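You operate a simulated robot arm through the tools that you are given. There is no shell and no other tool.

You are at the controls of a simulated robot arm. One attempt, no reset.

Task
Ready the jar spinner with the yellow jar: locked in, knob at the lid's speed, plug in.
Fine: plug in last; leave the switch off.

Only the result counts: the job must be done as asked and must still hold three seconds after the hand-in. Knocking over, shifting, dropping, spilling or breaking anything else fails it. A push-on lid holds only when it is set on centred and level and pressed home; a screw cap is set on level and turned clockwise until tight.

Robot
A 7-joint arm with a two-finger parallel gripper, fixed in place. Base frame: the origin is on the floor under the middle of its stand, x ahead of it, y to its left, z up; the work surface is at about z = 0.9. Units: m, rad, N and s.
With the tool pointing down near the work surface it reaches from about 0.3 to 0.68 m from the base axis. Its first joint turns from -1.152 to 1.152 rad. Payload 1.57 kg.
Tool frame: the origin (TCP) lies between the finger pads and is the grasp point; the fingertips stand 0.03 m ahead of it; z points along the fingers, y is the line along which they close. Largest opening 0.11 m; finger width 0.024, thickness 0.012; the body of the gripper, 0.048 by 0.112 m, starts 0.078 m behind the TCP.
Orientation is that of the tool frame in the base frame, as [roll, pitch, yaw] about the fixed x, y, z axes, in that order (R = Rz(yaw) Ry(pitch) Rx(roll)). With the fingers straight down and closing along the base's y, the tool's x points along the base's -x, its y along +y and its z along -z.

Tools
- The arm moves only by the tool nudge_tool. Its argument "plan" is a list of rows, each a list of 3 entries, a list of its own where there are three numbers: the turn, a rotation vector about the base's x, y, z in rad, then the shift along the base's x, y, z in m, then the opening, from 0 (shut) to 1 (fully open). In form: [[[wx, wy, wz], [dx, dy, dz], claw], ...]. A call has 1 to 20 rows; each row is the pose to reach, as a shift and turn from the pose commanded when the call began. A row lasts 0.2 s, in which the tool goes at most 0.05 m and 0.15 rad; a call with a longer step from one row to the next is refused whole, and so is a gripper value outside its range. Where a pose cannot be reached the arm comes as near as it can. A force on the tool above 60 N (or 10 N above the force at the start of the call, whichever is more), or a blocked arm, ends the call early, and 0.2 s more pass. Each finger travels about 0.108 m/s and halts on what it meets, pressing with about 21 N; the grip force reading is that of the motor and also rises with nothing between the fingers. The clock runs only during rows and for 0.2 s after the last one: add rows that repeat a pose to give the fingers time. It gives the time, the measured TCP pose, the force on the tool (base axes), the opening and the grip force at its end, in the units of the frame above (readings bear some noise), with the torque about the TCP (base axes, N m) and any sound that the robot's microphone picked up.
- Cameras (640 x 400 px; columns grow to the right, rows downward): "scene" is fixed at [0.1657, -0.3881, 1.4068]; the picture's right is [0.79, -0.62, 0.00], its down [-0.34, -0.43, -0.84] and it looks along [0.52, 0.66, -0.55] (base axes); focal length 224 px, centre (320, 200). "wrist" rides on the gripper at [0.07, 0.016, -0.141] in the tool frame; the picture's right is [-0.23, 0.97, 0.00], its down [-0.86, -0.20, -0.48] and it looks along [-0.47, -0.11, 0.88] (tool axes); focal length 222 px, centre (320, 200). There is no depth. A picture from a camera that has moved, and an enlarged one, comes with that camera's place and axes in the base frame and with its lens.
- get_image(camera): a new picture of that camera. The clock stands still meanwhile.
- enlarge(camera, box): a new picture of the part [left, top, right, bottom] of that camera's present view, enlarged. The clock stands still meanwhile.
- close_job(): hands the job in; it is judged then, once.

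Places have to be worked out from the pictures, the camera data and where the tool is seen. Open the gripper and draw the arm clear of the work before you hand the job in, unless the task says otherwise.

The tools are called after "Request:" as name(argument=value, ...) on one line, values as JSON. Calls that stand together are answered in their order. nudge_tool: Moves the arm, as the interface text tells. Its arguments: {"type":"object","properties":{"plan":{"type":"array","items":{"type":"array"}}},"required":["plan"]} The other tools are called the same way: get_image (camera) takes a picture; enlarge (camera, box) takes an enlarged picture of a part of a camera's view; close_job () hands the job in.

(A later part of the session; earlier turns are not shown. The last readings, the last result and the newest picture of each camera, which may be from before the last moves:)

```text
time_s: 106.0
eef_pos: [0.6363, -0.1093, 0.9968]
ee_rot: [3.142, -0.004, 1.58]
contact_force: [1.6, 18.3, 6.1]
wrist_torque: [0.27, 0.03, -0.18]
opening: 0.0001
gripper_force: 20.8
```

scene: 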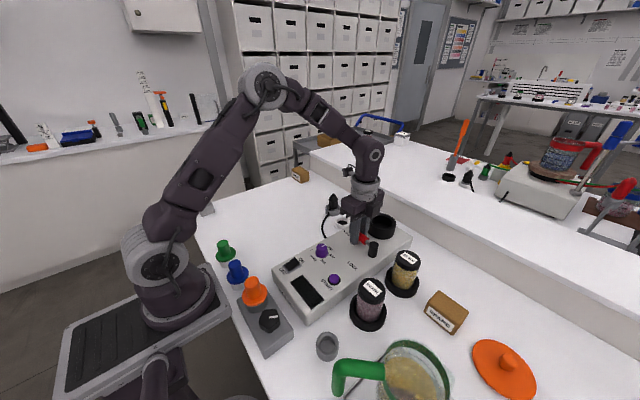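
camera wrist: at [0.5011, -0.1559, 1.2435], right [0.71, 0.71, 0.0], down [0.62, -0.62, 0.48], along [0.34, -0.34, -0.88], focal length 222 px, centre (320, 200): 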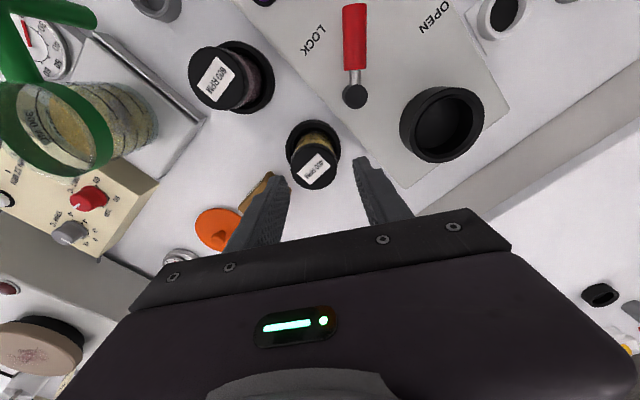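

The probes agree: the cup centre in my current command frame is (0.637, -0.0886), about 2.5–3 mm from where the jar stood. I'll now go over the jar in its stand and measure it before gripping.

Request:
nudge_tool(plan=[[[0, 0, 0], [0, 0.01, 0.01], 0], [[0, 0, 0], [0, 0.015, 0.05], 0], [[0, 0, 0], [-0.005, 0.01, 0.09], 0], [[0, 0, 0], [-0.025, -0.02, 0.105], 0.3], [[0, 0, 0], [-0.045, -0.055, 0.105], 0.6], [[0, 0, 0], [-0.065, -0.09, 0.105], 0.727], [[0, 0, 0], [-0.081, -0.1195, 0.105], 0.727], [[0, 0, 0], [-0.081, -0.1195, 0.105], 0.727]])

Request:
get_image(camera="wrist")

Request:
enlarge(camera="wrist", box=[260, 90, 380, 210])

Request:
enlarge(camera="scene", box=[370, 225, 435, 305])

```text
time_s: 107.8
eef_pos: [0.5544, -0.2308, 1.1057]
ee_rot: [-3.14, 0.0, 1.579]
contact_force: [-0.1, 0.3, -0.6]
wrist_torque: [-0.02, -0.02, 0.01]
opening: 0.0801
gripper_force: 0.1
```

```text
taken
camera wrist: at [0.5698, -0.1626, 1.2464], right [0.98, -0.22, 0.0], down [-0.19, -0.86, 0.48], along [-0.11, -0.47, -0.88], focal length 222 px, centre (320, 200)
```

wrist: 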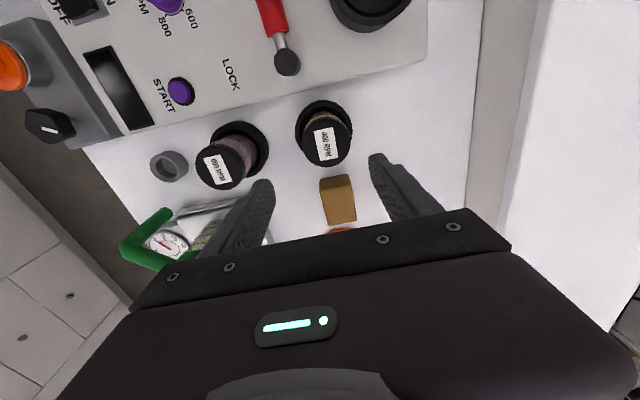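

```text
3.33 times, centred on (320, 150) of wrist
camera zoom: at [0.5698, -0.1626, 1.2464], right [0.98, -0.22, 0.0], down [-0.19, -0.86, 0.48], along [-0.11, -0.47, -0.88], focal length 740 px, centre (320, 367)
```

zoom: 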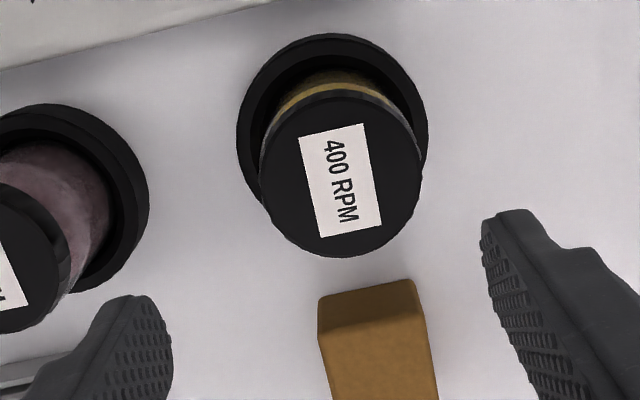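

```text
5.00 times, centred on (402, 265) of scene
camera zoom: at [0.1656, -0.3881, 1.4068], right [0.79, -0.62, 0.0], down [-0.34, -0.43, -0.84], along [0.52, 0.66, -0.55], focal length 1120 px, centre (-92, -125)
```

zoom: 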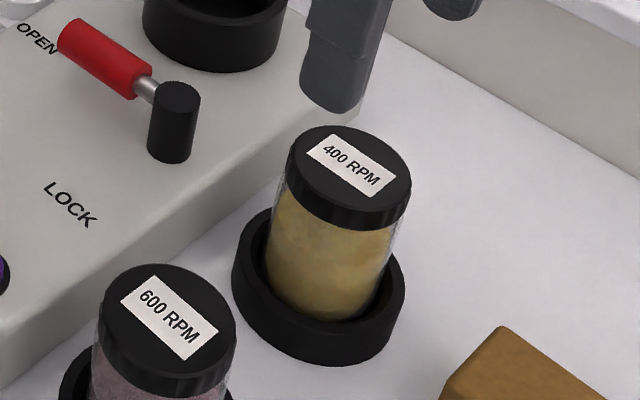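

Comparing views at two wrist angles shows my wrist-camera estimates run about 6 mm short along the look direction, so the stand's true centre is near (0.5606, -0.2298). To settle whether the jar was fully down, I'll probe the lid top height here for comparison.

Request:
nudge_tool(plan=[[[0, 0, 0], [0.003, -0.001, 0], 0.4], [[0, 0, 0], [0.006, -0.002, 0], 0.1], [[0, 0, 0], [0.006, -0.002, -0.02], 0], [[0, 0, 0], [0.006, -0.002, -0.045], 0], [[0, 0, 0], [0.006, -0.002, -0.062], 0], [[0, 0, 0], [0.006, -0.002, -0.07], 0], [[0, 0, 0], [0.006, -0.002, -0.07], 0]])

Request:
enlarge(camera="scene", box=[370, 225, 435, 305])

```text
time_s: 109.4
eef_pos: [0.5604, -0.2319, 1.0321]
ee_rot: [-3.139, 0.001, 1.577]
contact_force: [-0.5, 0.3, 0.9]
wrist_torque: [0.04, 0.04, -0.01]
opening: 0.0
gripper_force: 21.2
```

```text
5.00 times, centred on (402, 265) of scene
camera zoom: at [0.1657, -0.3881, 1.4068], right [0.79, -0.62, 0.0], down [-0.34, -0.43, -0.84], along [0.52, 0.66, -0.55], focal length 1120 px, centre (-92, -125)
```

zoom: 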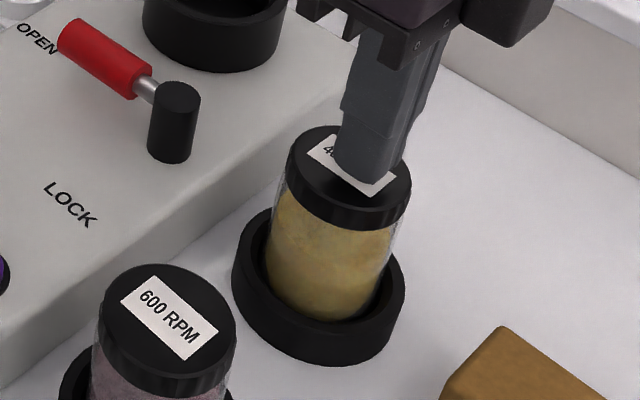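

The tips are just above the lid, roughly centred. I'll step down to touch.

Request:
nudge_tool(plan=[[[0, 0, 0], [0, 0, -0.002], 0], [[0, 0, 0], [0, 0, -0.004], 0], [[0, 0, 0], [0, 0, -0.006], 0], [[0, 0, 0], [0, 0, -0.0075], 0], [[0, 0, 0], [0, 0, -0.0075], 0]])

```text
time_s: 110.6
eef_pos: [0.5615, -0.2343, 1.0255]
ee_rot: [-3.139, 0.001, 1.575]
contact_force: [-5.1, -1.3, 14.6]
wrist_torque: [-0.03, 0.15, 0.05]
opening: 0.0
gripper_force: 20.6
```

The lid top here is at z≈0.995, and adding the 51 mm rise I carried it gives 1.046 in the cup, so it was on the floor. I noticed small printing on the side of the spinner box, so I'll read that before trying anything else.

Request:
enlarge(camera="scene", box=[265, 265, 325, 325])

Request:
enlarge(camera="scene", box=[285, 245, 345, 315])

```text
6.67 times, centred on (295, 295) of scene
camera zoom: at [0.1653, -0.388, 1.4068], right [0.79, -0.62, 0.0], down [-0.34, -0.43, -0.84], along [0.52, 0.66, -0.55], focal length 1494 px, centre (487, -433)
```

zoom: 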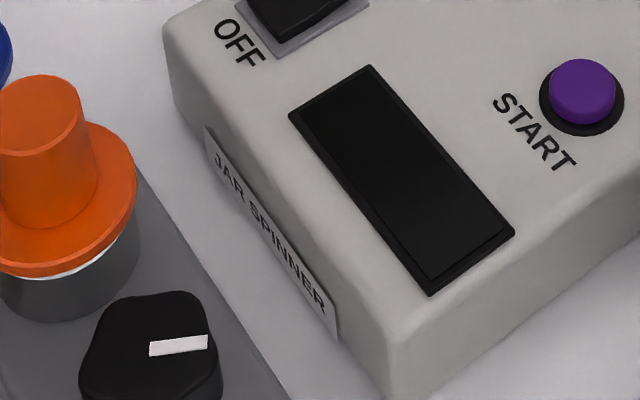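

```text
5.71 times, centred on (315, 280) of scene
camera zoom: at [0.1653, -0.388, 1.4068], right [0.79, -0.62, 0.0], down [-0.34, -0.43, -0.84], along [0.52, 0.66, -0.55], focal length 1280 px, centre (349, -257)
```

zoom: 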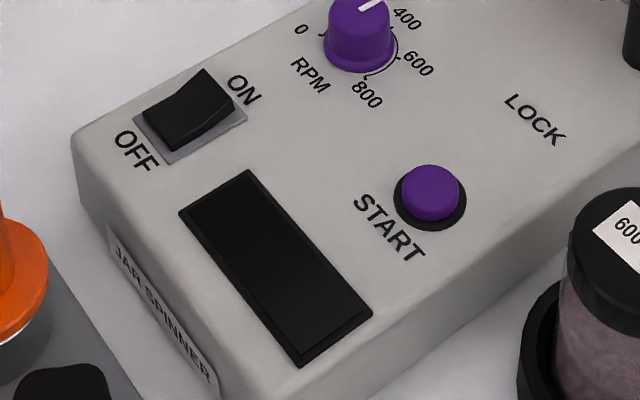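

The box only reads "JAR SPINNER", and the rocker is at OFF. I'll try again with precise centring: rise, open and lower around the jar, then check the gaps to both fingers in the image.

Request:
nudge_tool(plan=[[[0, 0, 0], [0, 0, 0.02], 0], [[0, 0, 0], [0, 0.003, 0.045], 0.3], [[0, 0, 0], [0, 0.004, 0.045], 0.6], [[0, 0, 0], [0, 0.004, 0.045], 0.8], [[0, 0, 0], [0, 0.004, 0.045], 0.8], [[0, 0, 0], [0, 0.004, 0.01], 0.8], [[0, 0, 0], [0, 0.004, -0.025], 0.8], [[0, 0, 0], [0, 0.004, -0.0405], 0.8], [[0, 0, 0], [0, 0.004, -0.0405], 0.8]])

Request:
get_image(camera="wrist")

Request:
enlarge(camera="wrist", box=[250, 100, 400, 240])

Request:
enlarge(camera="scene", box=[370, 225, 435, 305])

```text
time_s: 112.6
eef_pos: [0.5597, -0.229, 0.9832]
ee_rot: [-3.14, -0.001, 1.579]
contact_force: [0.2, 0.3, -0.4]
wrist_torque: [0.01, -0.02, 0.01]
opening: 0.0879
gripper_force: 0.1
```

```text
taken
camera wrist: at [0.5758, -0.1607, 1.1254], right [0.98, -0.22, 0.0], down [-0.19, -0.86, 0.48], along [-0.11, -0.47, -0.88], focal length 222 px, centre (320, 200)
```

wrist: 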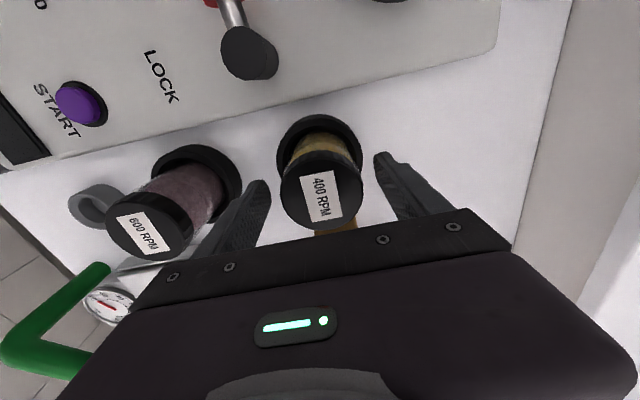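

```text
2.86 times, centred on (325, 170) of wrist
camera zoom: at [0.5758, -0.1607, 1.1254], right [0.98, -0.22, 0.0], down [-0.19, -0.86, 0.48], along [-0.11, -0.47, -0.88], focal length 635 px, centre (306, 286)
```

zoom: 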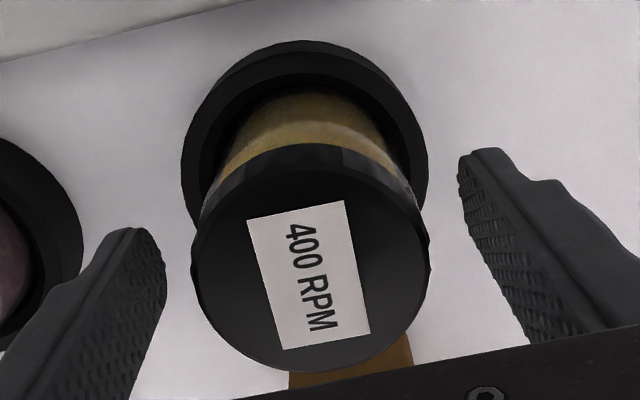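

```text
5.00 times, centred on (402, 265) of scene
camera zoom: at [0.1657, -0.3881, 1.4068], right [0.79, -0.62, 0.0], down [-0.34, -0.43, -0.84], along [0.52, 0.66, -0.55], focal length 1120 px, centre (-92, -125)
```

zoom: 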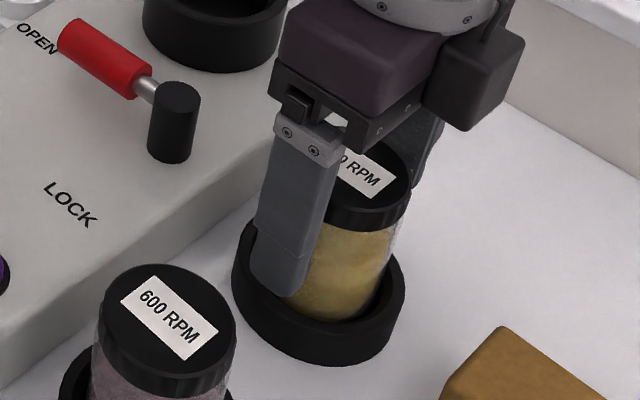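

I can centre the jar on the TCP in both directions: close along x, open, rotate 90° and close along y. First I'll shift 2.5 mm in +y, close along x and reopen.

Request:
nudge_tool(plan=[[[0, 0, 0], [0, 0.0025, 0], 0.8], [[0, 0, 0], [0, 0.0025, 0], 0.6], [[0, 0, 0], [0, 0.0025, 0], 0.45], [[0, 0, 0], [0, 0.0025, 0], 0.3], [[0, 0, 0], [0, 0.0025, 0], 0.3]])

Request:
enlarge(camera="wrist", box=[250, 100, 400, 240])

```text
time_s: 113.8
eef_pos: [0.5599, -0.226, 0.9859]
ee_rot: [-3.14, 0.0, 1.577]
contact_force: [0.9, 0.4, 0.4]
wrist_torque: [0.07, -0.07, 0.01]
opening: 0.0562
gripper_force: 21.1
```

```text
2.86 times, centred on (325, 170) of wrist
camera zoom: at [0.5758, -0.1578, 1.1263], right [0.98, -0.22, 0.0], down [-0.19, -0.86, 0.48], along [-0.11, -0.47, -0.88], focal length 635 px, centre (306, 286)
```

zoom: 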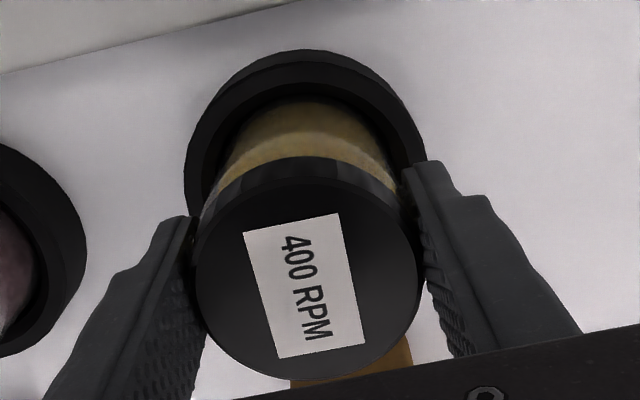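

Gripped along x with no side force, and y is within 1 mm by the image. I'll lift and carry it to the probed cup centre.

Request:
nudge_tool(plan=[[[0, 0, 0], [0, 0, 0.015], 0.3], [[0, 0, 0], [0, 0, 0.04], 0.3], [[0, 0, 0], [0, 0, 0.07], 0.3], [[0, 0, 0], [0, 0, 0.098], 0.3], [[0, 0, 0], [0.012, 0.022, 0.102], 0.3], [[0, 0, 0], [0.027, 0.049, 0.102], 0.3], [[0, 0, 0], [0.042, 0.076, 0.102], 0.3], [[0, 0, 0], [0.057, 0.103, 0.102], 0.3], [[0, 0, 0], [0.07, 0.126, 0.102], 0.3], [[0, 0, 0], [0.075, 0.1359, 0.102], 0.3], [[0, 0, 0], [0.075, 0.1359, 0.102], 0.3]])

Request:
enlarge(camera="scene", box=[350, 175, 420, 250])

Request:
enlarge(camera="wrist", box=[250, 100, 400, 240])

```text
time_s: 116.2
eef_pos: [0.6375, -0.0897, 1.0862]
ee_rot: [-3.141, 0.0, 1.58]
contact_force: [0.3, 0.9, -1.0]
wrist_torque: [0.04, -0.01, 0.0]
opening: 0.0563
gripper_force: 20.9
```

```text
5.33 times, centred on (385, 212) of scene
camera zoom: at [0.1657, -0.3881, 1.4068], right [0.79, -0.62, 0.0], down [-0.34, -0.43, -0.84], along [0.52, 0.66, -0.55], focal length 1195 px, centre (-27, 133)
```

zoom: 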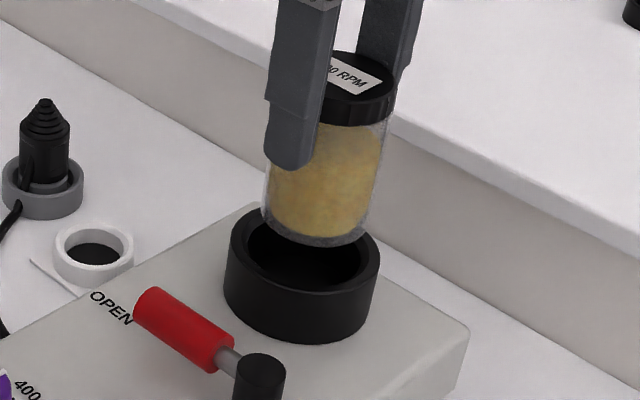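

```text
2.86 times, centred on (325, 170) of wrist
camera zoom: at [0.6521, -0.0215, 1.2286], right [0.98, -0.22, 0.0], down [-0.19, -0.86, 0.48], along [-0.11, -0.47, -0.88], focal length 635 px, centre (306, 286)
```

zoom: 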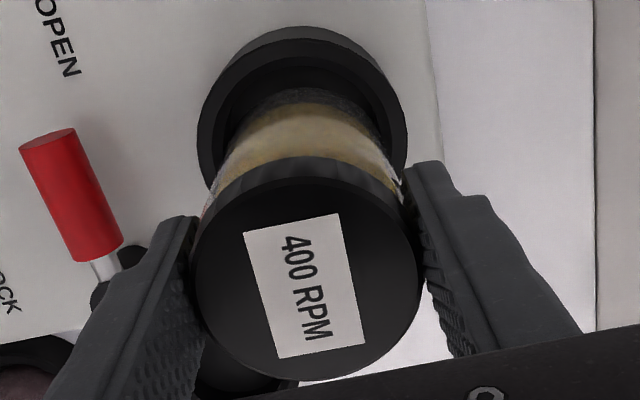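

The jar hangs over the cup at the probed centre. I'll lower it to the floor.

Request:
nudge_tool(plan=[[[0, 0, 0], [0, 0, -0.01], 0.3], [[0, 0, 0], [0, 0, -0.02], 0.3], [[0, 0, 0], [0, 0, -0.03], 0.3], [[0, 0, 0], [0, 0, -0.038], 0.3], [[0, 0, 0], [0, 0, -0.044], 0.3], [[0, 0, 0], [0, 0, -0.048], 0.3], [[0, 0, 0], [0, 0, -0.0505], 0.3], [[0, 0, 0], [0, 0, -0.052], 0.3], [[0, 0, 0], [0, 0, -0.052], 0.3]])

```text
time_s: 118.2
eef_pos: [0.636, -0.0898, 1.0339]
ee_rot: [3.141, 0.001, 1.577]
contact_force: [-6.6, 1.1, 17.8]
wrist_torque: [0.21, 0.17, 0.03]
opening: 0.0565
gripper_force: 20.8
```

On the floor again (18 N). Before releasing I'll twist it clockwise under this press to see if anything engages.

Request:
nudge_tool(plan=[[[0, 0, -0.12], [0, 0, -0.0005], 0.3], [[0, 0, -0.24], [0, 0, -0.0005], 0.3], [[0, 0, -0.36], [0, 0, -0.0005], 0.3], [[0, 0, -0.48], [0, 0, -0.0005], 0.3], [[0, 0, -0.6], [0, 0, -0.0005], 0.3], [[0, 0, -0.72], [0, 0, -0.0005], 0.3], [[0, 0, -0.72], [0, 0, -0.0005], 0.3]])

```text
time_s: 119.8
eef_pos: [0.635, -0.0887, 1.0336]
ee_rot: [-3.141, 0.0, 0.855]
contact_force: [-4.6, -1.2, 7.7]
wrist_torque: [-0.13, 0.16, -0.04]
opening: 0.0565
gripper_force: 20.8
```

The vertical force relaxed from about 18 to 8 N during the twist. I'll continue clockwise with a bit more press to see if the jar is really going down.

Request:
nudge_tool(plan=[[[0, 0, 0], [0, 0, -0.001], 0.3], [[0, 0, -0.12], [0, 0, -0.001], 0.3], [[0, 0, -0.24], [0, 0, -0.001], 0.3], [[0, 0, -0.36], [0, 0, -0.001], 0.3], [[0, 0, -0.48], [0, 0, -0.001], 0.3], [[0, 0, -0.48], [0, 0, -0.001], 0.3]])

```text
time_s: 121.2
eef_pos: [0.6351, -0.0894, 1.0326]
ee_rot: [-3.141, -0.003, 0.374]
contact_force: [-3.1, -0.5, 17.6]
wrist_torque: [-0.05, 0.0, -0.02]
opening: 0.0564
gripper_force: 20.8
```

No real drop: the force just tracks my command, so the jar is on the floor. I'll release it, lift off and take the straight-down view to check centring.

Request:
nudge_tool(plan=[[[0, 0, 0], [0, 0, 0.001], 0.3], [[0, 0, 0], [0, 0, 0.001], 0.5], [[0, 0, 0], [0, 0, 0.001], 0.727], [[0, 0, 0], [0, 0, 0.001], 0.727], [[0, 0, 0], [0, 0, 0.03], 0.727], [[0, 0, 0.1], [0, 0, 0.065], 0.727], [[0, 0, 0.24], [0, -0.01, 0.078], 0.727], [[0, 0, 0.38], [-0.005, -0.03, 0.078], 0.727], [[0, 0, 0.52], [-0.01, -0.05, 0.078], 0.727], [[0, 0, 0.66], [-0.02, -0.0729, 0.078], 0.727], [[0, 0, 0.8], [-0.02, -0.0729, 0.078], 0.6], [[0, 0, 0.94], [-0.02, -0.0729, 0.078], 0.5], [[0, 0, 1.08], [-0.02, -0.0729, 0.078], 0.4], [[0, 0, 1.2], [-0.02, -0.0729, 0.078], 0.3], [[0, 0, 1.2], [-0.02, -0.0729, 0.078], 0.3]])

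Request:
enlarge(camera="wrist", box=[270, 10, 390, 120])

Request:
get_image(camera="wrist")

```text
time_s: 124.4
eef_pos: [0.6163, -0.1638, 1.1105]
ee_rot: [-3.139, 0.0, 1.579]
contact_force: [0.4, -0.1, 0.0]
wrist_torque: [0.0, 0.02, 0.04]
opening: 0.0332
gripper_force: 0.1
```

```text
3.64 times, centred on (330, 65) of wrist
camera zoom: at [0.6314, -0.0943, 1.2519], right [0.98, -0.22, 0.0], down [-0.19, -0.86, 0.48], along [-0.11, -0.47, -0.88], focal length 808 px, centre (284, 691)
```

zoom: 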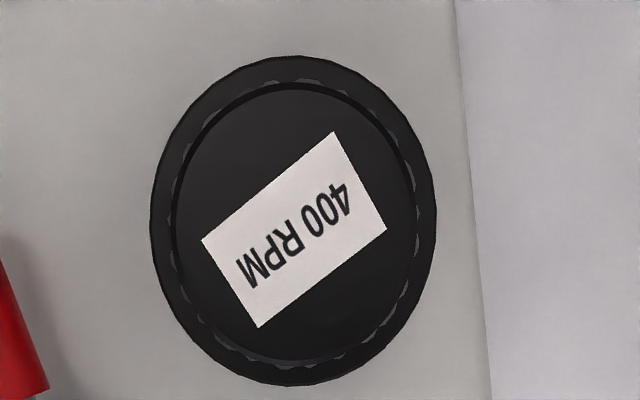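

```text
taken
camera wrist: at [0.6314, -0.0943, 1.2519], right [0.98, -0.22, 0.0], down [-0.19, -0.86, 0.48], along [-0.11, -0.47, -0.88], focal length 222 px, centre (320, 200)
```

wrist: 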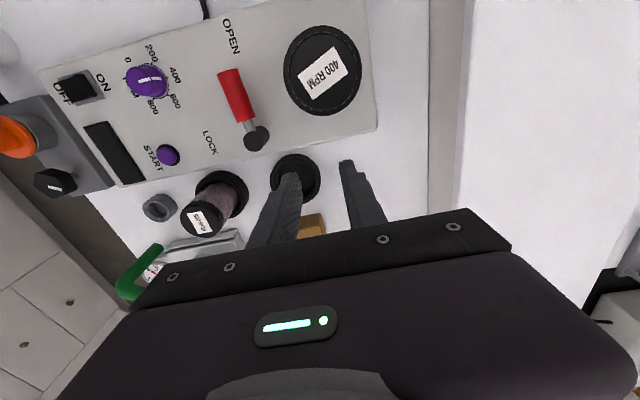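

The jar is now centred to better than 1 mm. I'll go back to the lever and try the swing again.

Request:
nudge_tool(plan=[[[0, 0, 0], [-0.02, 0.01, 0], 0.4], [[0, 0, 0], [-0.045, 0.03, 0], 0.5], [[0, 0, 0], [-0.065, 0.055, 0], 0.5], [[0, 0, 0], [-0.0775, 0.078, -0.02], 0.5], [[0, 0, 0], [-0.0775, 0.078, -0.06], 0.5], [[0, 0, 0], [-0.0775, 0.078, -0.1], 0.5], [[0, 0, 0], [-0.0775, 0.078, -0.1205], 0.5], [[0, 0, 0], [-0.0775, 0.078, -0.1205], 0.5], [[0, 0, 0], [-0.0775, 0.078, -0.1205], 0.25], [[0, 0, 0], [-0.0775, 0.078, -0.1205], 0.1], [[0, 0, 0], [-0.0775, 0.078, -0.1205], 0.1]])

Request:
nudge_tool(plan=[[[0, 0, 0.13], [-0.0072, -0.0005, 0], 0.1], [[0, 0, 0.26], [-0.0143, -0.0019, 0], 0.1], [[0, 0, 0.39], [-0.0211, -0.0042, 0], 0.1], [[0, 0, 0.52], [-0.0276, -0.0073, 0], 0.1], [[0, 0, 0.65], [-0.0336, -0.0113, 0], 0.1], [[0, 0, 0.78], [-0.039, -0.016, 0], 0.1], [[0, 0, 0.86], [-0.0421, -0.0193, 0], 0.1], [[0, 0, 0.92], [-0.0442, -0.0218, 0], 0.1], [[0, 0, 0.97], [-0.0458, -0.0241, 0], 0.1], [[0, 0, 0.97], [-0.0458, -0.0241, 0], 0.1]])

Request:
enlarge(camera="scene", box=[335, 195, 410, 270])

```text
time_s: 126.8
eef_pos: [0.5392, -0.0853, 0.9898]
ee_rot: [-3.141, 0.0, 1.578]
contact_force: [8.1, -0.4, -8.4]
wrist_torque: [-0.06, -0.14, 0.43]
opening: 0.0227
gripper_force: 34.7
```

```text
time_s: 129.0
eef_pos: [0.4983, -0.1039, 0.9892]
ee_rot: [3.135, 0.007, 2.55]
contact_force: [44.5, 40.3, 3.1]
wrist_torque: [0.41, -0.51, -0.96]
opening: 0.025
gripper_force: 36.8
```

```text
5.33 times, centred on (372, 232) of scene
camera zoom: at [0.1669, -0.3869, 1.407], right [0.79, -0.62, 0.0], down [-0.34, -0.43, -0.84], along [0.51, 0.66, -0.55], focal length 1195 px, centre (40, 27)
```

zoom: 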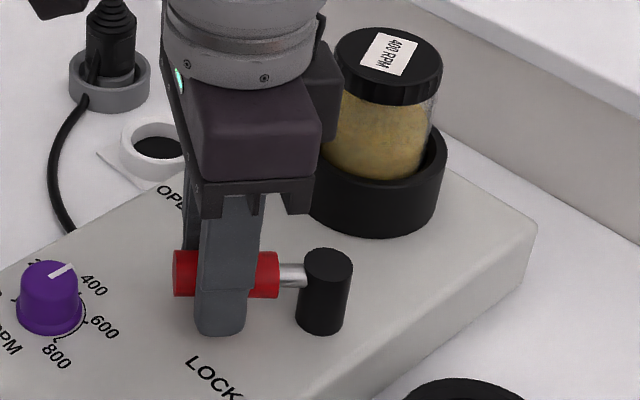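

It stops at the same place with the jar centred, so centring is not the cause. I'll test whether the handle has another motion that frees it, starting by backing off the push and trying to lift it gently.

Request:
nudge_tool(plan=[[[0, 0, -0.05], [0.0017, 0.0022, 0], 0.1], [[0, 0, -0.097], [0.0033, 0.0043, 0], 0.1], [[0, 0, -0.097], [0.0033, 0.0043, 0], 0.1]])

Request:
nudge_tool(plan=[[[0, 0, 0], [0, 0, 0.0015], 0.1], [[0, 0, 0], [0, 0, 0.003], 0.1], [[0, 0, 0], [0, 0, 0.003], 0.1]])

```text
time_s: 129.8
eef_pos: [0.494, -0.1053, 0.9891]
ee_rot: [-3.138, -0.001, 2.45]
contact_force: [9.2, 15.9, 5.1]
wrist_torque: [0.35, 0.02, -0.12]
opening: 0.026
gripper_force: 8.7
```

```text
time_s: 130.6
eef_pos: [0.4967, -0.1033, 0.9931]
ee_rot: [-3.139, 0.0, 2.45]
contact_force: [8.5, 13.6, -7.1]
wrist_torque: [0.06, -0.1, -0.19]
opening: 0.0253
gripper_force: 7.9
```

The grip reading fell to 8 N, so the fingers may sit askew on the handle. I'll regrip squarely before testing further.

Request:
nudge_tool(plan=[[[0, 0, 0], [0, 0, -0.002], 0.3], [[0, 0, 0], [0, 0, -0.003], 0.4], [[0, 0, 0], [0, 0, -0.003], 0.4], [[0, 0, 0], [0, 0, -0.003], 0.1], [[0, 0, 0], [0, 0, -0.003], 0], [[0, 0, 0], [0, 0, -0.003], 0]])

Request:
get_image(camera="wrist")

Request:
enlarge(camera="scene", box=[335, 195, 410, 270])

```text
time_s: 132.0
eef_pos: [0.497, -0.1037, 0.9908]
ee_rot: [3.141, 0.001, 2.45]
contact_force: [11.4, 13.1, -2.8]
wrist_torque: [0.07, -0.28, -0.32]
opening: 0.0226
gripper_force: 35.1
```

```text
taken
camera wrist: at [0.4527, -0.048, 1.1318], right [0.8, 0.61, 0.0], down [0.53, -0.7, 0.48], along [0.29, -0.38, -0.88], focal length 222 px, centre (320, 200)
```

wrist: 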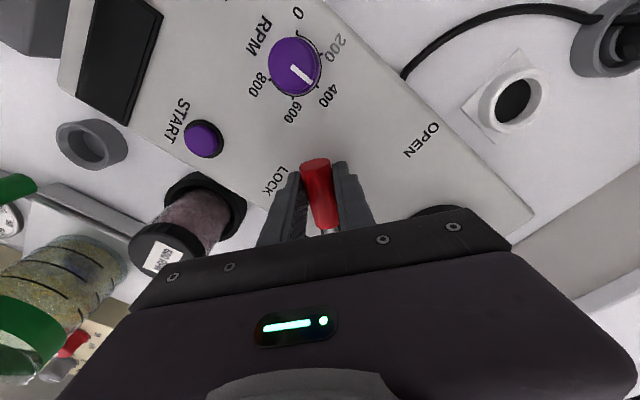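

```text
5.33 times, centred on (372, 232) of scene
camera zoom: at [0.166, -0.3878, 1.4068], right [0.79, -0.62, 0.0], down [-0.34, -0.43, -0.84], along [0.52, 0.66, -0.55], focal length 1195 px, centre (40, 27)
```

zoom: 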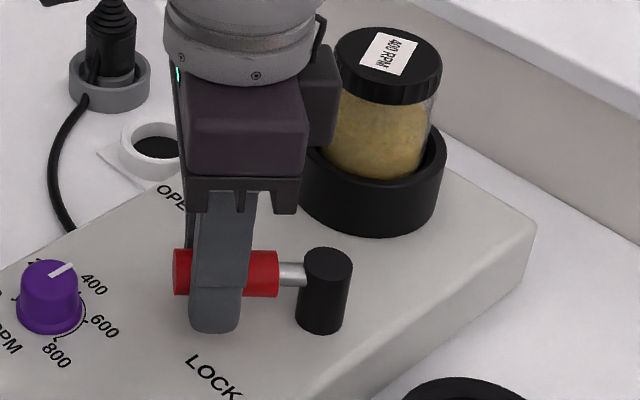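

Now gripped squarely. I'll test a 3 mm lift, then a 5 mm outward pull, reading forces.

Request:
nudge_tool(plan=[[[0, 0, 0], [0, 0, 0.0015], 0], [[0, 0, 0], [0, 0, 0.003], 0], [[0, 0, 0], [0, 0, 0.003], 0]])

Request:
nudge_tool(plan=[[[0, 0, 0], [-0.0015, 0.0013, -0.003], 0], [[0, 0, 0], [-0.003, 0.0026, -0.003], 0], [[0, 0, 0], [-0.0038, 0.0032, -0.003], 0], [[0, 0, 0], [-0.0038, 0.0032, -0.003], 0]])

```text
time_s: 132.8
eef_pos: [0.4961, -0.1034, 0.9922]
ee_rot: [-3.139, -0.002, 2.45]
contact_force: [21.8, 17.0, -32.3]
wrist_torque: [0.08, -0.15, -0.35]
opening: 0.0228
gripper_force: 35.5
```

```text
time_s: 133.8
eef_pos: [0.4955, -0.1023, 0.9912]
ee_rot: [3.14, 0.01, 2.448]
contact_force: [33.0, 0.7, 19.9]
wrist_torque: [-0.02, -0.48, -0.37]
opening: 0.023
gripper_force: 35.0
```

The handle is rigid in lift and pull, so it only swings. I'll release it and get one more fact by probing the empty stand's floor, so that I know the true jar height and whether the jar stands proud in the cup.

Request:
nudge_tool(plan=[[[0, 0, 0], [0.002, -0.002, 0], 0.3], [[0, 0, 0], [0.002, -0.002, 0], 0.5], [[0, 0, 0], [0.002, -0.002, 0.03], 0.5], [[0, 0, 0], [0.002, -0.002, 0.07], 0.5], [[0, 0, 0], [0.015, -0.03, 0.1], 0.3], [[0, 0, 0], [0.033, -0.065, 0.1], 0], [[0, 0, 0], [0.051, -0.098, 0.1], 0], [[0, 0, 0], [0.0683, -0.1269, 0.1], 0], [[0, 0, 0], [0.0683, -0.1269, 0.1], 0], [[0, 0, 0], [0.0683, -0.1269, 0.06], 0], [[0, 0, 0], [0.0683, -0.1269, 0.02], 0], [[0, 0, 0], [0.0683, -0.1269, -0.015], 0], [[0, 0, 0], [0.0683, -0.1269, -0.04], 0], [[0, 0, 0], [0.0683, -0.1269, -0.044], 0], [[0, 0, 0], [0.0683, -0.1269, -0.044], 0]])

Request:
enlarge(camera="scene", box=[340, 195, 430, 305])

```text
time_s: 137.0
eef_pos: [0.5609, -0.228, 0.9462]
ee_rot: [-3.141, 0.0, 2.45]
contact_force: [-0.2, -0.7, 0.3]
wrist_torque: [0.02, -0.03, 0.01]
opening: 0.0001
gripper_force: 20.6
```

```text
3.64 times, centred on (385, 250) of scene
camera zoom: at [0.1657, -0.3881, 1.4068], right [0.79, -0.62, 0.0], down [-0.34, -0.43, -0.84], along [0.52, 0.66, -0.55], focal length 815 px, centre (84, 18)
```

zoom: 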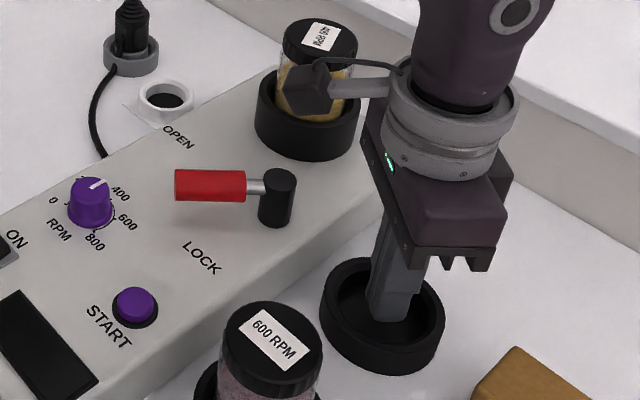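

Inside the stand with no contact. I'll step down to its floor.

Request:
nudge_tool(plan=[[[0, 0, 0], [0, 0, -0.003], 0], [[0, 0, 0], [0, 0, -0.006], 0], [[0, 0, 0], [0, 0, -0.008], 0], [[0, 0, 0], [0, 0, -0.0095], 0], [[0, 0, 0], [0, 0, -0.0095], 0]])

```text
time_s: 138.2
eef_pos: [0.5589, -0.2285, 0.937]
ee_rot: [-3.141, 0.001, 2.45]
contact_force: [-0.4, 0.0, -0.1]
wrist_torque: [0.0, -0.02, 0.0]
opening: 0.0
gripper_force: 20.8
```

Request:
nudge_tool(plan=[[[0, 0, 0], [0, 0, -0.001], 0], [[0, 0, 0], [0, 0, -0.002], 0], [[0, 0, 0], [0, 0, -0.0025], 0], [[0, 0, 0], [0, 0, -0.0025], 0]])

```text
time_s: 139.2
eef_pos: [0.5599, -0.2282, 0.9359]
ee_rot: [-3.14, 0.002, 2.45]
contact_force: [-11.9, 2.2, 26.6]
wrist_torque: [0.24, 0.47, 0.06]
opening: 0.0
gripper_force: 21.1
```

The stand floor is at 0.905, so the jar is 89.6 mm tall and its base in the cup is within 1 mm of the floor: it is fully seated. A useful test now is whether the jar is already held with the lever at its stop, so I'll grip the lid and try a tiny lift.

Request:
nudge_tool(plan=[[[0, 0, 0], [0, 0, 0.04], 0], [[0, 0, 0], [0, 0, 0.085], 0], [[0, 0, -0.1], [0, 0, 0.13], 0.2], [[0, 0, -0.23], [0.01, 0.02, 0.165], 0.5], [[0, 0, -0.36], [0.025, 0.046, 0.168], 0.727], [[0, 0, -0.49], [0.04, 0.073, 0.168], 0.727], [[0, 0, -0.62], [0.055, 0.1, 0.168], 0.727], [[0, 0, -0.75], [0.068, 0.125, 0.165], 0.727], [[0, 0, -0.873], [0.0755, 0.1384, 0.158], 0.727], [[0, 0, -0.873], [0.0755, 0.1384, 0.158], 0.727], [[0, 0, -0.873], [0.0755, 0.1384, 0.13], 0.727], [[0, 0, -0.873], [0.0755, 0.1384, 0.101], 0.727], [[0, 0, -0.873], [0.0755, 0.1384, 0.101], 0.727], [[0, 0, -0.873], [0.0755, 0.1384, 0.101], 0.5], [[0, 0, -0.873], [0.0755, 0.1384, 0.101], 0.3], [[0, 0, -0.873], [0.0755, 0.1384, 0.101], 0.3]])

Request:
enlarge(camera="scene", box=[335, 175, 425, 265])

```text
time_s: 142.6
eef_pos: [0.6347, -0.0884, 1.0352]
ee_rot: [-3.14, 0.0, 1.578]
contact_force: [-4.4, -0.6, -0.6]
wrist_torque: [-0.05, 0.15, 0.0]
opening: 0.0559
gripper_force: 20.9
```

```text
4.44 times, centred on (380, 220) of scene
camera zoom: at [0.1656, -0.3881, 1.4068], right [0.79, -0.62, 0.0], down [-0.34, -0.43, -0.84], along [0.52, 0.66, -0.55], focal length 996 px, centre (53, 111)
```

zoom: 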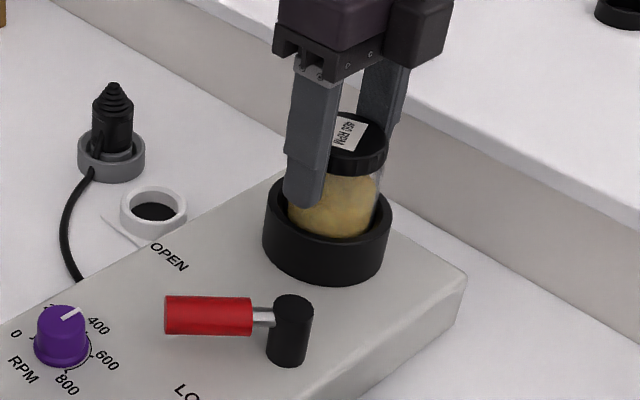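

Gripped on the seated jar with the lever at its stop. I'll lift 3 mm and read the force.

Request:
nudge_tool(plan=[[[0, 0, 0], [0, 0, 0.001], 0.3], [[0, 0, 0], [0, 0, 0.002], 0.3], [[0, 0, 0], [0, 0, 0.003], 0.3], [[0, 0, 0], [0, 0, 0.003], 0.3]])

```text
time_s: 143.6
eef_pos: [0.6348, -0.0884, 1.0369]
ee_rot: [-3.137, 0.0, 1.578]
contact_force: [-12.9, -1.3, -16.9]
wrist_torque: [0.02, 0.13, -0.05]
opening: 0.0563
gripper_force: 21.2
```

With the lever at its stop the jar resists a lift with about 17 N (it weighed under 2 N free) and it no longer shifts sideways, so the lever's end stop does lock the jar. I'll return to the grip height, release and back off.

Request:
nudge_tool(plan=[[[0, 0, 0], [0, 0, -0.0015], 0.3], [[0, 0, 0], [0, 0, -0.003], 0.3], [[0, 0, 0], [0, 0, -0.003], 0.3]])

```text
time_s: 144.4
eef_pos: [0.6346, -0.0897, 1.0372]
ee_rot: [3.141, 0.002, 1.577]
contact_force: [-18.7, 1.8, 19.9]
wrist_torque: [0.06, 0.81, -0.04]
opening: 0.0564
gripper_force: 21.4
```

The fingers slip on a jar that does not move, which confirms it is firmly locked. I'll release and rise clear.

Request:
nudge_tool(plan=[[[0, 0, 0], [-0.001, 0, 0.001], 0.4], [[0, 0, 0], [-0.001, 0, 0.001], 0.6], [[0, 0, 0], [-0.001, 0, 0.001], 0.727], [[0, 0, 0], [-0.001, 0, 0.001], 0.727], [[0, 0, 0], [-0.001, 0, 0.025], 0.727], [[0, 0, 0], [-0.001, 0, 0.055], 0.727], [[0, 0, 0], [-0.02, 0.01, 0.075], 0.727], [[0, 0, 0], [-0.05, 0.03, 0.09], 0.727], [[0, 0, 0], [-0.05, 0.03, 0.09], 0.727]])

Request:
enlarge(camera="scene", box=[310, 175, 430, 285])

Request:
get_image(camera="wrist")

```text
time_s: 146.4
eef_pos: [0.5865, -0.0611, 1.1244]
ee_rot: [-3.138, 0.0, 1.578]
contact_force: [0.1, -0.4, 0.4]
wrist_torque: [0.0, -0.01, -0.02]
opening: 0.0801
gripper_force: 0.0
```

```text
3.64 times, centred on (370, 230) of scene
camera zoom: at [0.1657, -0.3881, 1.4068], right [0.79, -0.62, 0.0], down [-0.34, -0.43, -0.84], along [0.52, 0.66, -0.55], focal length 815 px, centre (138, 91)
```

zoom: 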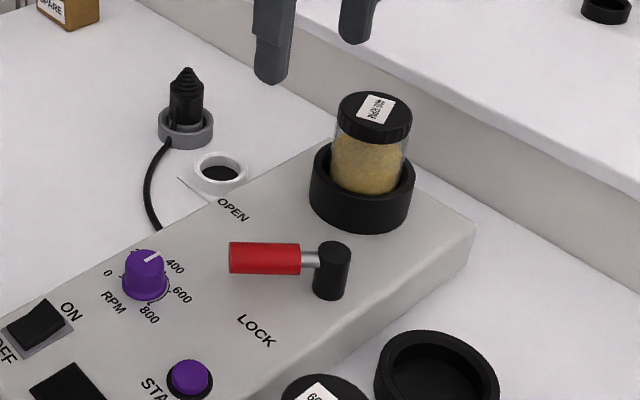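

```text
taken
camera wrist: at [0.6015, 0.0075, 1.2662], right [0.98, -0.22, 0.0], down [-0.19, -0.86, 0.48], along [-0.11, -0.47, -0.88], focal length 222 px, centre (320, 200)
```

wrist: 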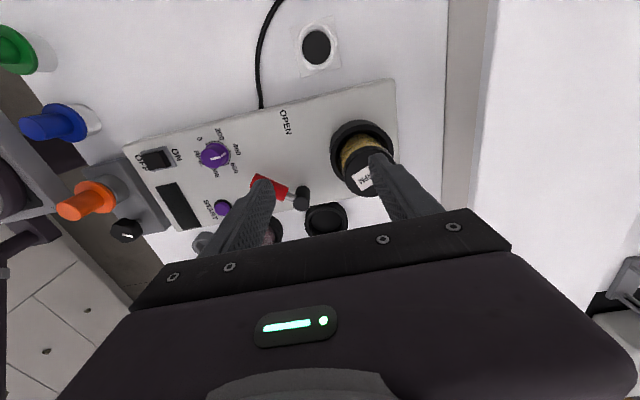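

The lever is at its stop and the jar is upright. One doubt remains: my clockwise twist, not the lever, might have caught the jar. To be sure I'll swing the lever back to OPEN and repeat the lift test.

Request:
nudge_tool(plan=[[[0, 0, 0.145], [-0.015, -0.007, 0], 0.5], [[0, 0, 0.29], [-0.03, -0.015, 0], 0.5], [[0, 0, 0.435], [-0.045, -0.022, 0], 0.5], [[0, 0, 0.58], [-0.06, -0.03, -0.01], 0.5], [[0, 0, 0.725], [-0.075, -0.037, -0.03], 0.5], [[0, 0, 0.873], [-0.09, -0.0447, -0.06], 0.5], [[0, 0, 0.873], [-0.09, -0.0447, -0.1], 0.5], [[0, 0, 0.873], [-0.09, -0.0447, -0.125], 0.5], [[0, 0, 0.873], [-0.09, -0.0447, -0.135], 0.5], [[0, 0, 0.873], [-0.09, -0.0447, -0.135], 0.5], [[0, 0, 0.873], [-0.09, -0.0447, -0.135], 0.2], [[0, 0, 0.873], [-0.09, -0.0447, -0.135], 0.1], [[0, 0, 0.873], [-0.09, -0.0447, -0.135], 0.1]])

Request:
nudge_tool(plan=[[[0, 0, -0.133], [0.0051, 0.0053, 0], 0.1], [[0, 0, -0.263], [0.0107, 0.0098, 0], 0.1], [[0, 0, -0.393], [0.0169, 0.0135, 0], 0.1], [[0, 0, -0.523], [0.0235, 0.0164, 0], 0.1], [[0, 0, -0.653], [0.0304, 0.0185, 0], 0.1], [[0, 0, -0.783], [0.0375, 0.0196, 0], 0.1], [[0, 0, -0.873], [0.0425, 0.0198, 0], 0.1], [[0, 0, -0.873], [0.0425, 0.0198, 0], 0.1], [[0, 0, -0.873], [0.0425, 0.0198, 0], 0.4], [[0, 0, -0.873], [0.0425, 0.0198, 0], 0.5], [[0, 0, -0.873], [0.0425, 0.0198, 0.03], 0.5], [[0, 0, -0.873], [0.0425, 0.0198, 0.07], 0.5], [[0, 0, -0.873], [0.0425, 0.0198, 0.098], 0.6], [[0, 0, -0.873], [0.0425, 0.0198, 0.098], 0.727]])

Request:
enlarge(camera="scene", box=[310, 175, 430, 285])

```text
time_s: 149.2
eef_pos: [0.4978, -0.1041, 0.9874]
ee_rot: [3.141, 0.0, 2.452]
contact_force: [16.7, 20.2, -8.0]
wrist_torque: [0.02, -0.51, -0.28]
opening: 0.0227
gripper_force: 35.7
```

```text
time_s: 152.2
eef_pos: [0.5381, -0.0855, 1.0889]
ee_rot: [-3.138, 0.0, 1.577]
contact_force: [-0.4, 0.2, 0.0]
wrist_torque: [0.02, 0.01, 0.01]
opening: 0.0798
gripper_force: 0.1
```

```text
3.64 times, centred on (370, 230) of scene
camera zoom: at [0.1657, -0.3881, 1.4068], right [0.79, -0.62, 0.0], down [-0.34, -0.43, -0.84], along [0.52, 0.66, -0.55], focal length 815 px, centre (138, 91)
```

zoom: 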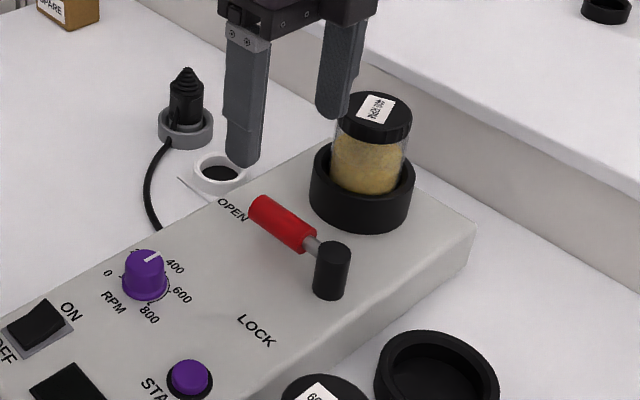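

The lever is at OPEN. I'll repeat exactly the same grip and 3 mm lift on the jar.

Request:
nudge_tool(plan=[[[0, 0, 0], [0.025, -0.001, 0.005], 0.727], [[0, 0, 0], [0.05, -0.003, 0.005], 0.727], [[0, 0, 0], [0.075, -0.004, 0.005], 0.727], [[0, 0, 0], [0.0965, -0.0051, 0.002], 0.727], [[0, 0, 0], [0.0965, -0.0051, 0], 0.727], [[0, 0, 0], [0.0965, -0.0051, -0.025], 0.727], [[0, 0, 0], [0.0965, -0.0051, -0.053], 0.727], [[0, 0, 0], [0.0965, -0.0051, -0.053], 0.727], [[0, 0, 0], [0.0965, -0.0051, -0.053], 0.5], [[0, 0, 0], [0.0965, -0.0051, -0.053], 0.3], [[0, 0, 0], [0.0965, -0.0051, -0.053], 0.3]])

Request:
nudge_tool(plan=[[[0, 0, 0], [0, 0, 0.001], 0.3], [[0, 0, 0], [0, 0, 0.002], 0.3], [[0, 0, 0], [0, 0, 0.003], 0.3], [[0, 0, 0], [0, 0, 0.003], 0.3]])

```text
time_s: 154.6
eef_pos: [0.634, -0.09, 1.0333]
ee_rot: [-3.139, 0.0, 1.578]
contact_force: [2.3, 0.4, 0.1]
wrist_torque: [-0.03, -0.15, 0.01]
opening: 0.0562
gripper_force: 21.3
```

```text
time_s: 155.6
eef_pos: [0.6352, -0.0885, 1.0364]
ee_rot: [-3.14, 0.0, 1.577]
contact_force: [-1.1, 0.3, -1.8]
wrist_torque: [-0.01, 0.07, -0.01]
opening: 0.0561
gripper_force: 20.6
```

With the lever at OPEN the jar lifts freely (-1.8 N), so it is the lever's end stop that locks it. I'll lower the jar back to the floor, release and rise.

Request:
nudge_tool(plan=[[[0, 0, 0], [-0.0005, 0, -0.0015], 0.3], [[0, 0, 0], [-0.0005, 0, -0.003], 0.3], [[0, 0, 0], [-0.0005, 0, -0.004], 0.3], [[0, 0, 0], [-0.0005, 0, -0.004], 0.3], [[0, 0, 0], [-0.0005, 0, -0.0035], 0.5], [[0, 0, 0], [-0.0005, 0, -0.0035], 0.727], [[0, 0, 0], [-0.0005, 0, -0.0035], 0.727], [[0, 0, 0], [-0.0005, 0, 0.02], 0.727], [[0, 0, 0], [-0.0005, 0, 0.05], 0.727], [[0, 0, 0], [-0.025, 0.002, 0.055], 0.6], [[0, 0, 0], [-0.055, 0.003, 0.055], 0.5], [[0, 0, 0], [-0.0975, 0.0051, 0.05], 0.5], [[0, 0, 0], [-0.0975, 0.0051, 0.02], 0.5], [[0, 0, 0], [-0.0975, 0.0051, -0.02], 0.5], [[0, 0, 0], [-0.0975, 0.0051, -0.048], 0.5], [[0, 0, 0], [-0.0975, 0.0051, -0.048], 0.5], [[0, 0, 0], [-0.0975, 0.0051, -0.048], 0.25], [[0, 0, 0], [-0.0975, 0.0051, -0.048], 0.1], [[0, 0, 0], [-0.0975, 0.0051, -0.048], 0.1]])

Request:
enlarge(camera="scene", box=[310, 175, 430, 285])

```text
time_s: 159.6
eef_pos: [0.5398, -0.0859, 0.9905]
ee_rot: [-3.142, 0.0, 1.578]
contact_force: [9.9, -0.7, -11.4]
wrist_torque: [-0.18, -0.22, 0.5]
opening: 0.0226
gripper_force: 35.3
```

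```text
3.64 times, centred on (370, 230) of scene
camera zoom: at [0.1661, -0.3882, 1.4067], right [0.79, -0.62, 0.0], down [-0.34, -0.43, -0.84], along [0.52, 0.66, -0.55], focal length 815 px, centre (138, 91)
```

zoom: 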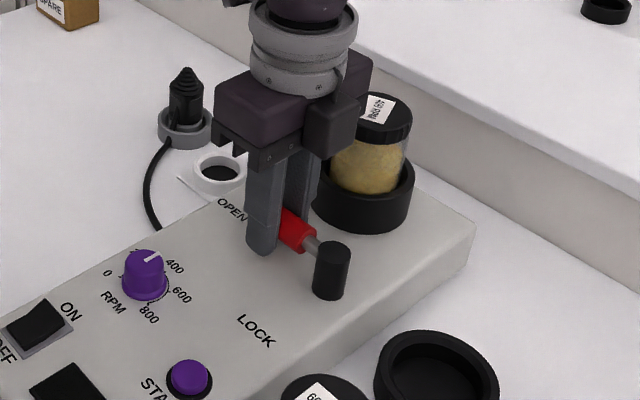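

The jar is seated and the handle gripped at OPEN. I'll swing the lever firmly to its lock stop.

Request:
nudge_tool(plan=[[[0, 0, 0.13], [-0.0067, -0.0005, 0], 0.1], [[0, 0, 0.26], [-0.0135, -0.0019, 0], 0.1], [[0, 0, 0.39], [-0.0202, -0.0042, 0], 0.1], [[0, 0, 0.52], [-0.0266, -0.0073, 0], 0.1], [[0, 0, 0.65], [-0.0326, -0.0113, 0], 0.1], [[0, 0, 0.78], [-0.038, -0.016, 0], 0.1], [[0, 0, 0.86], [-0.0411, -0.0193, 0], 0.1], [[0, 0, 0.92], [-0.0432, -0.0218, 0], 0.1], [[0, 0, 0.95], [-0.0442, -0.0231, 0], 0.1], [[0, 0, 0.95], [-0.0442, -0.0231, 0], 0.1]])

Request:
enlarge(camera="scene", box=[335, 195, 410, 270])

```text
time_s: 161.8
eef_pos: [0.4965, -0.1043, 0.9896]
ee_rot: [3.135, 0.005, 2.531]
contact_force: [44.5, 31.6, -14.7]
wrist_torque: [0.17, -0.41, -1.01]
opening: 0.0247
gripper_force: 36.1
```

```text
5.33 times, centred on (372, 232) of scene
camera zoom: at [0.1672, -0.3873, 1.4068], right [0.79, -0.62, 0.0], down [-0.34, -0.43, -0.84], along [0.51, 0.66, -0.55], focal length 1195 px, centre (40, 27)
```

zoom: 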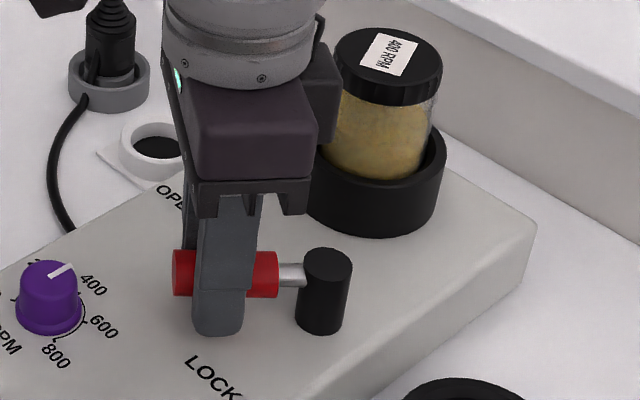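

The lever is hard against its stop (about 54 N). I'll ease the push off without moving it back, open and lift away, then look at the plug and outlet.

Request:
nudge_tool(plan=[[[0, 0, -0.03], [0.001, 0.0013, 0], 0.1], [[0, 0, -0.05], [0.0016, 0.0022, 0], 0.1], [[0, 0, -0.05], [0.0016, 0.0022, 0], 0.3], [[0, 0, -0.05], [0.0016, 0.0022, 0], 0.5], [[0, 0, -0.05], [0.0016, 0.0022, 0], 0.5], [[0, 0, -0.05], [0.0016, 0.0022, 0.03], 0.5], [[0, 0, -0.05], [0.0016, 0.0022, 0.07], 0.5], [[0, 0, 0.05], [0.0016, 0.0022, 0.11], 0.5], [[0, 0, 0.19], [0.0016, 0.02, 0.14], 0.6], [[0, 0, 0.33], [0.0016, 0.05, 0.16], 0.8], [[0, 0, 0.47], [0.0016, 0.08, 0.18], 1], [[0, 0, 0.61], [0.0016, 0.11, 0.2], 1], [[0, 0, 0.61], [0.0016, 0.11, 0.2], 1]])

Request:
get_image(camera="wrist")

Request:
enlarge(camera="scene", box=[310, 175, 430, 285])

Request:
enlarge(camera="scene", box=[310, 180, 360, 240])

```text
time_s: 164.6
eef_pos: [0.4956, 0.0046, 1.1896]
ee_rot: [-3.14, 0.0, 3.14]
contact_force: [-0.3, 0.3, 0.6]
wrist_torque: [0.0, -0.01, 0.01]
opening: 0.1097
gripper_force: 0.0
```

```text
taken
camera wrist: at [0.4248, 0.0194, 1.3305], right [0.23, 0.97, 0.0], down [0.85, -0.2, 0.48], along [0.47, -0.11, -0.88], focal length 222 px, centre (320, 200)
```

wrist: 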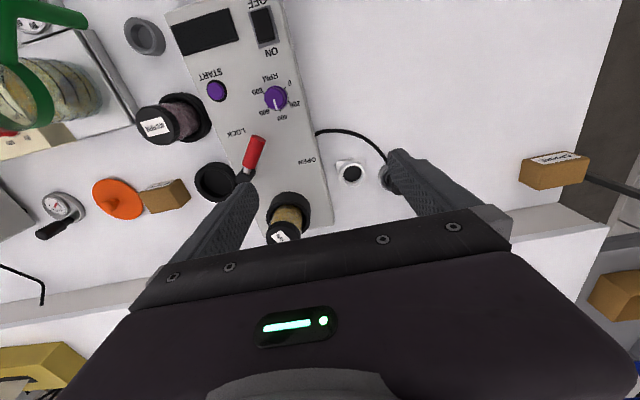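

```text
3.64 times, centred on (370, 230) of scene
camera zoom: at [0.1657, -0.3881, 1.4068], right [0.79, -0.62, 0.0], down [-0.34, -0.43, -0.84], along [0.52, 0.66, -0.55], focal length 815 px, centre (138, 91)
```

zoom: 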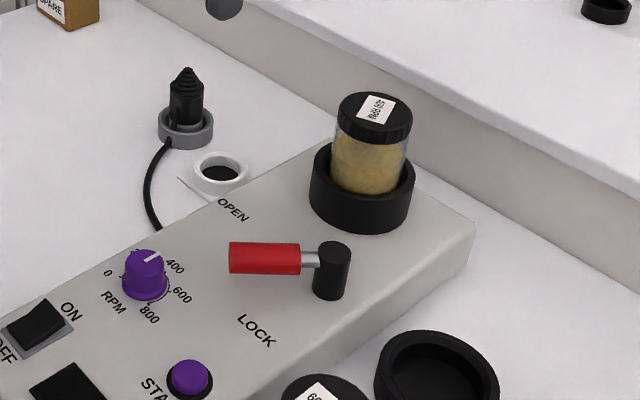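

```text
6.67 times, centred on (335, 210) of scene
camera zoom: at [0.1657, -0.3881, 1.4068], right [0.79, -0.62, 0.0], down [-0.34, -0.43, -0.84], along [0.52, 0.66, -0.55], focal length 1494 px, centre (220, 133)
```

zoom: 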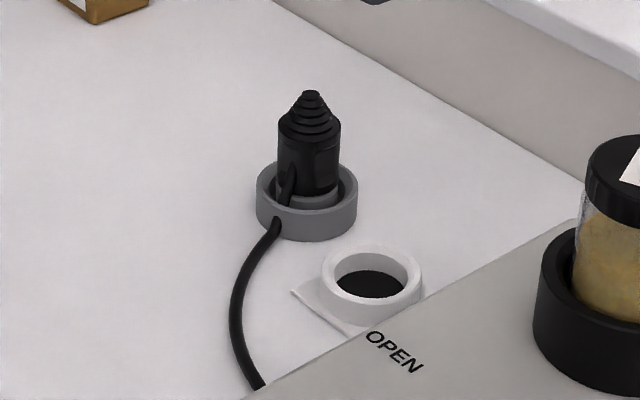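

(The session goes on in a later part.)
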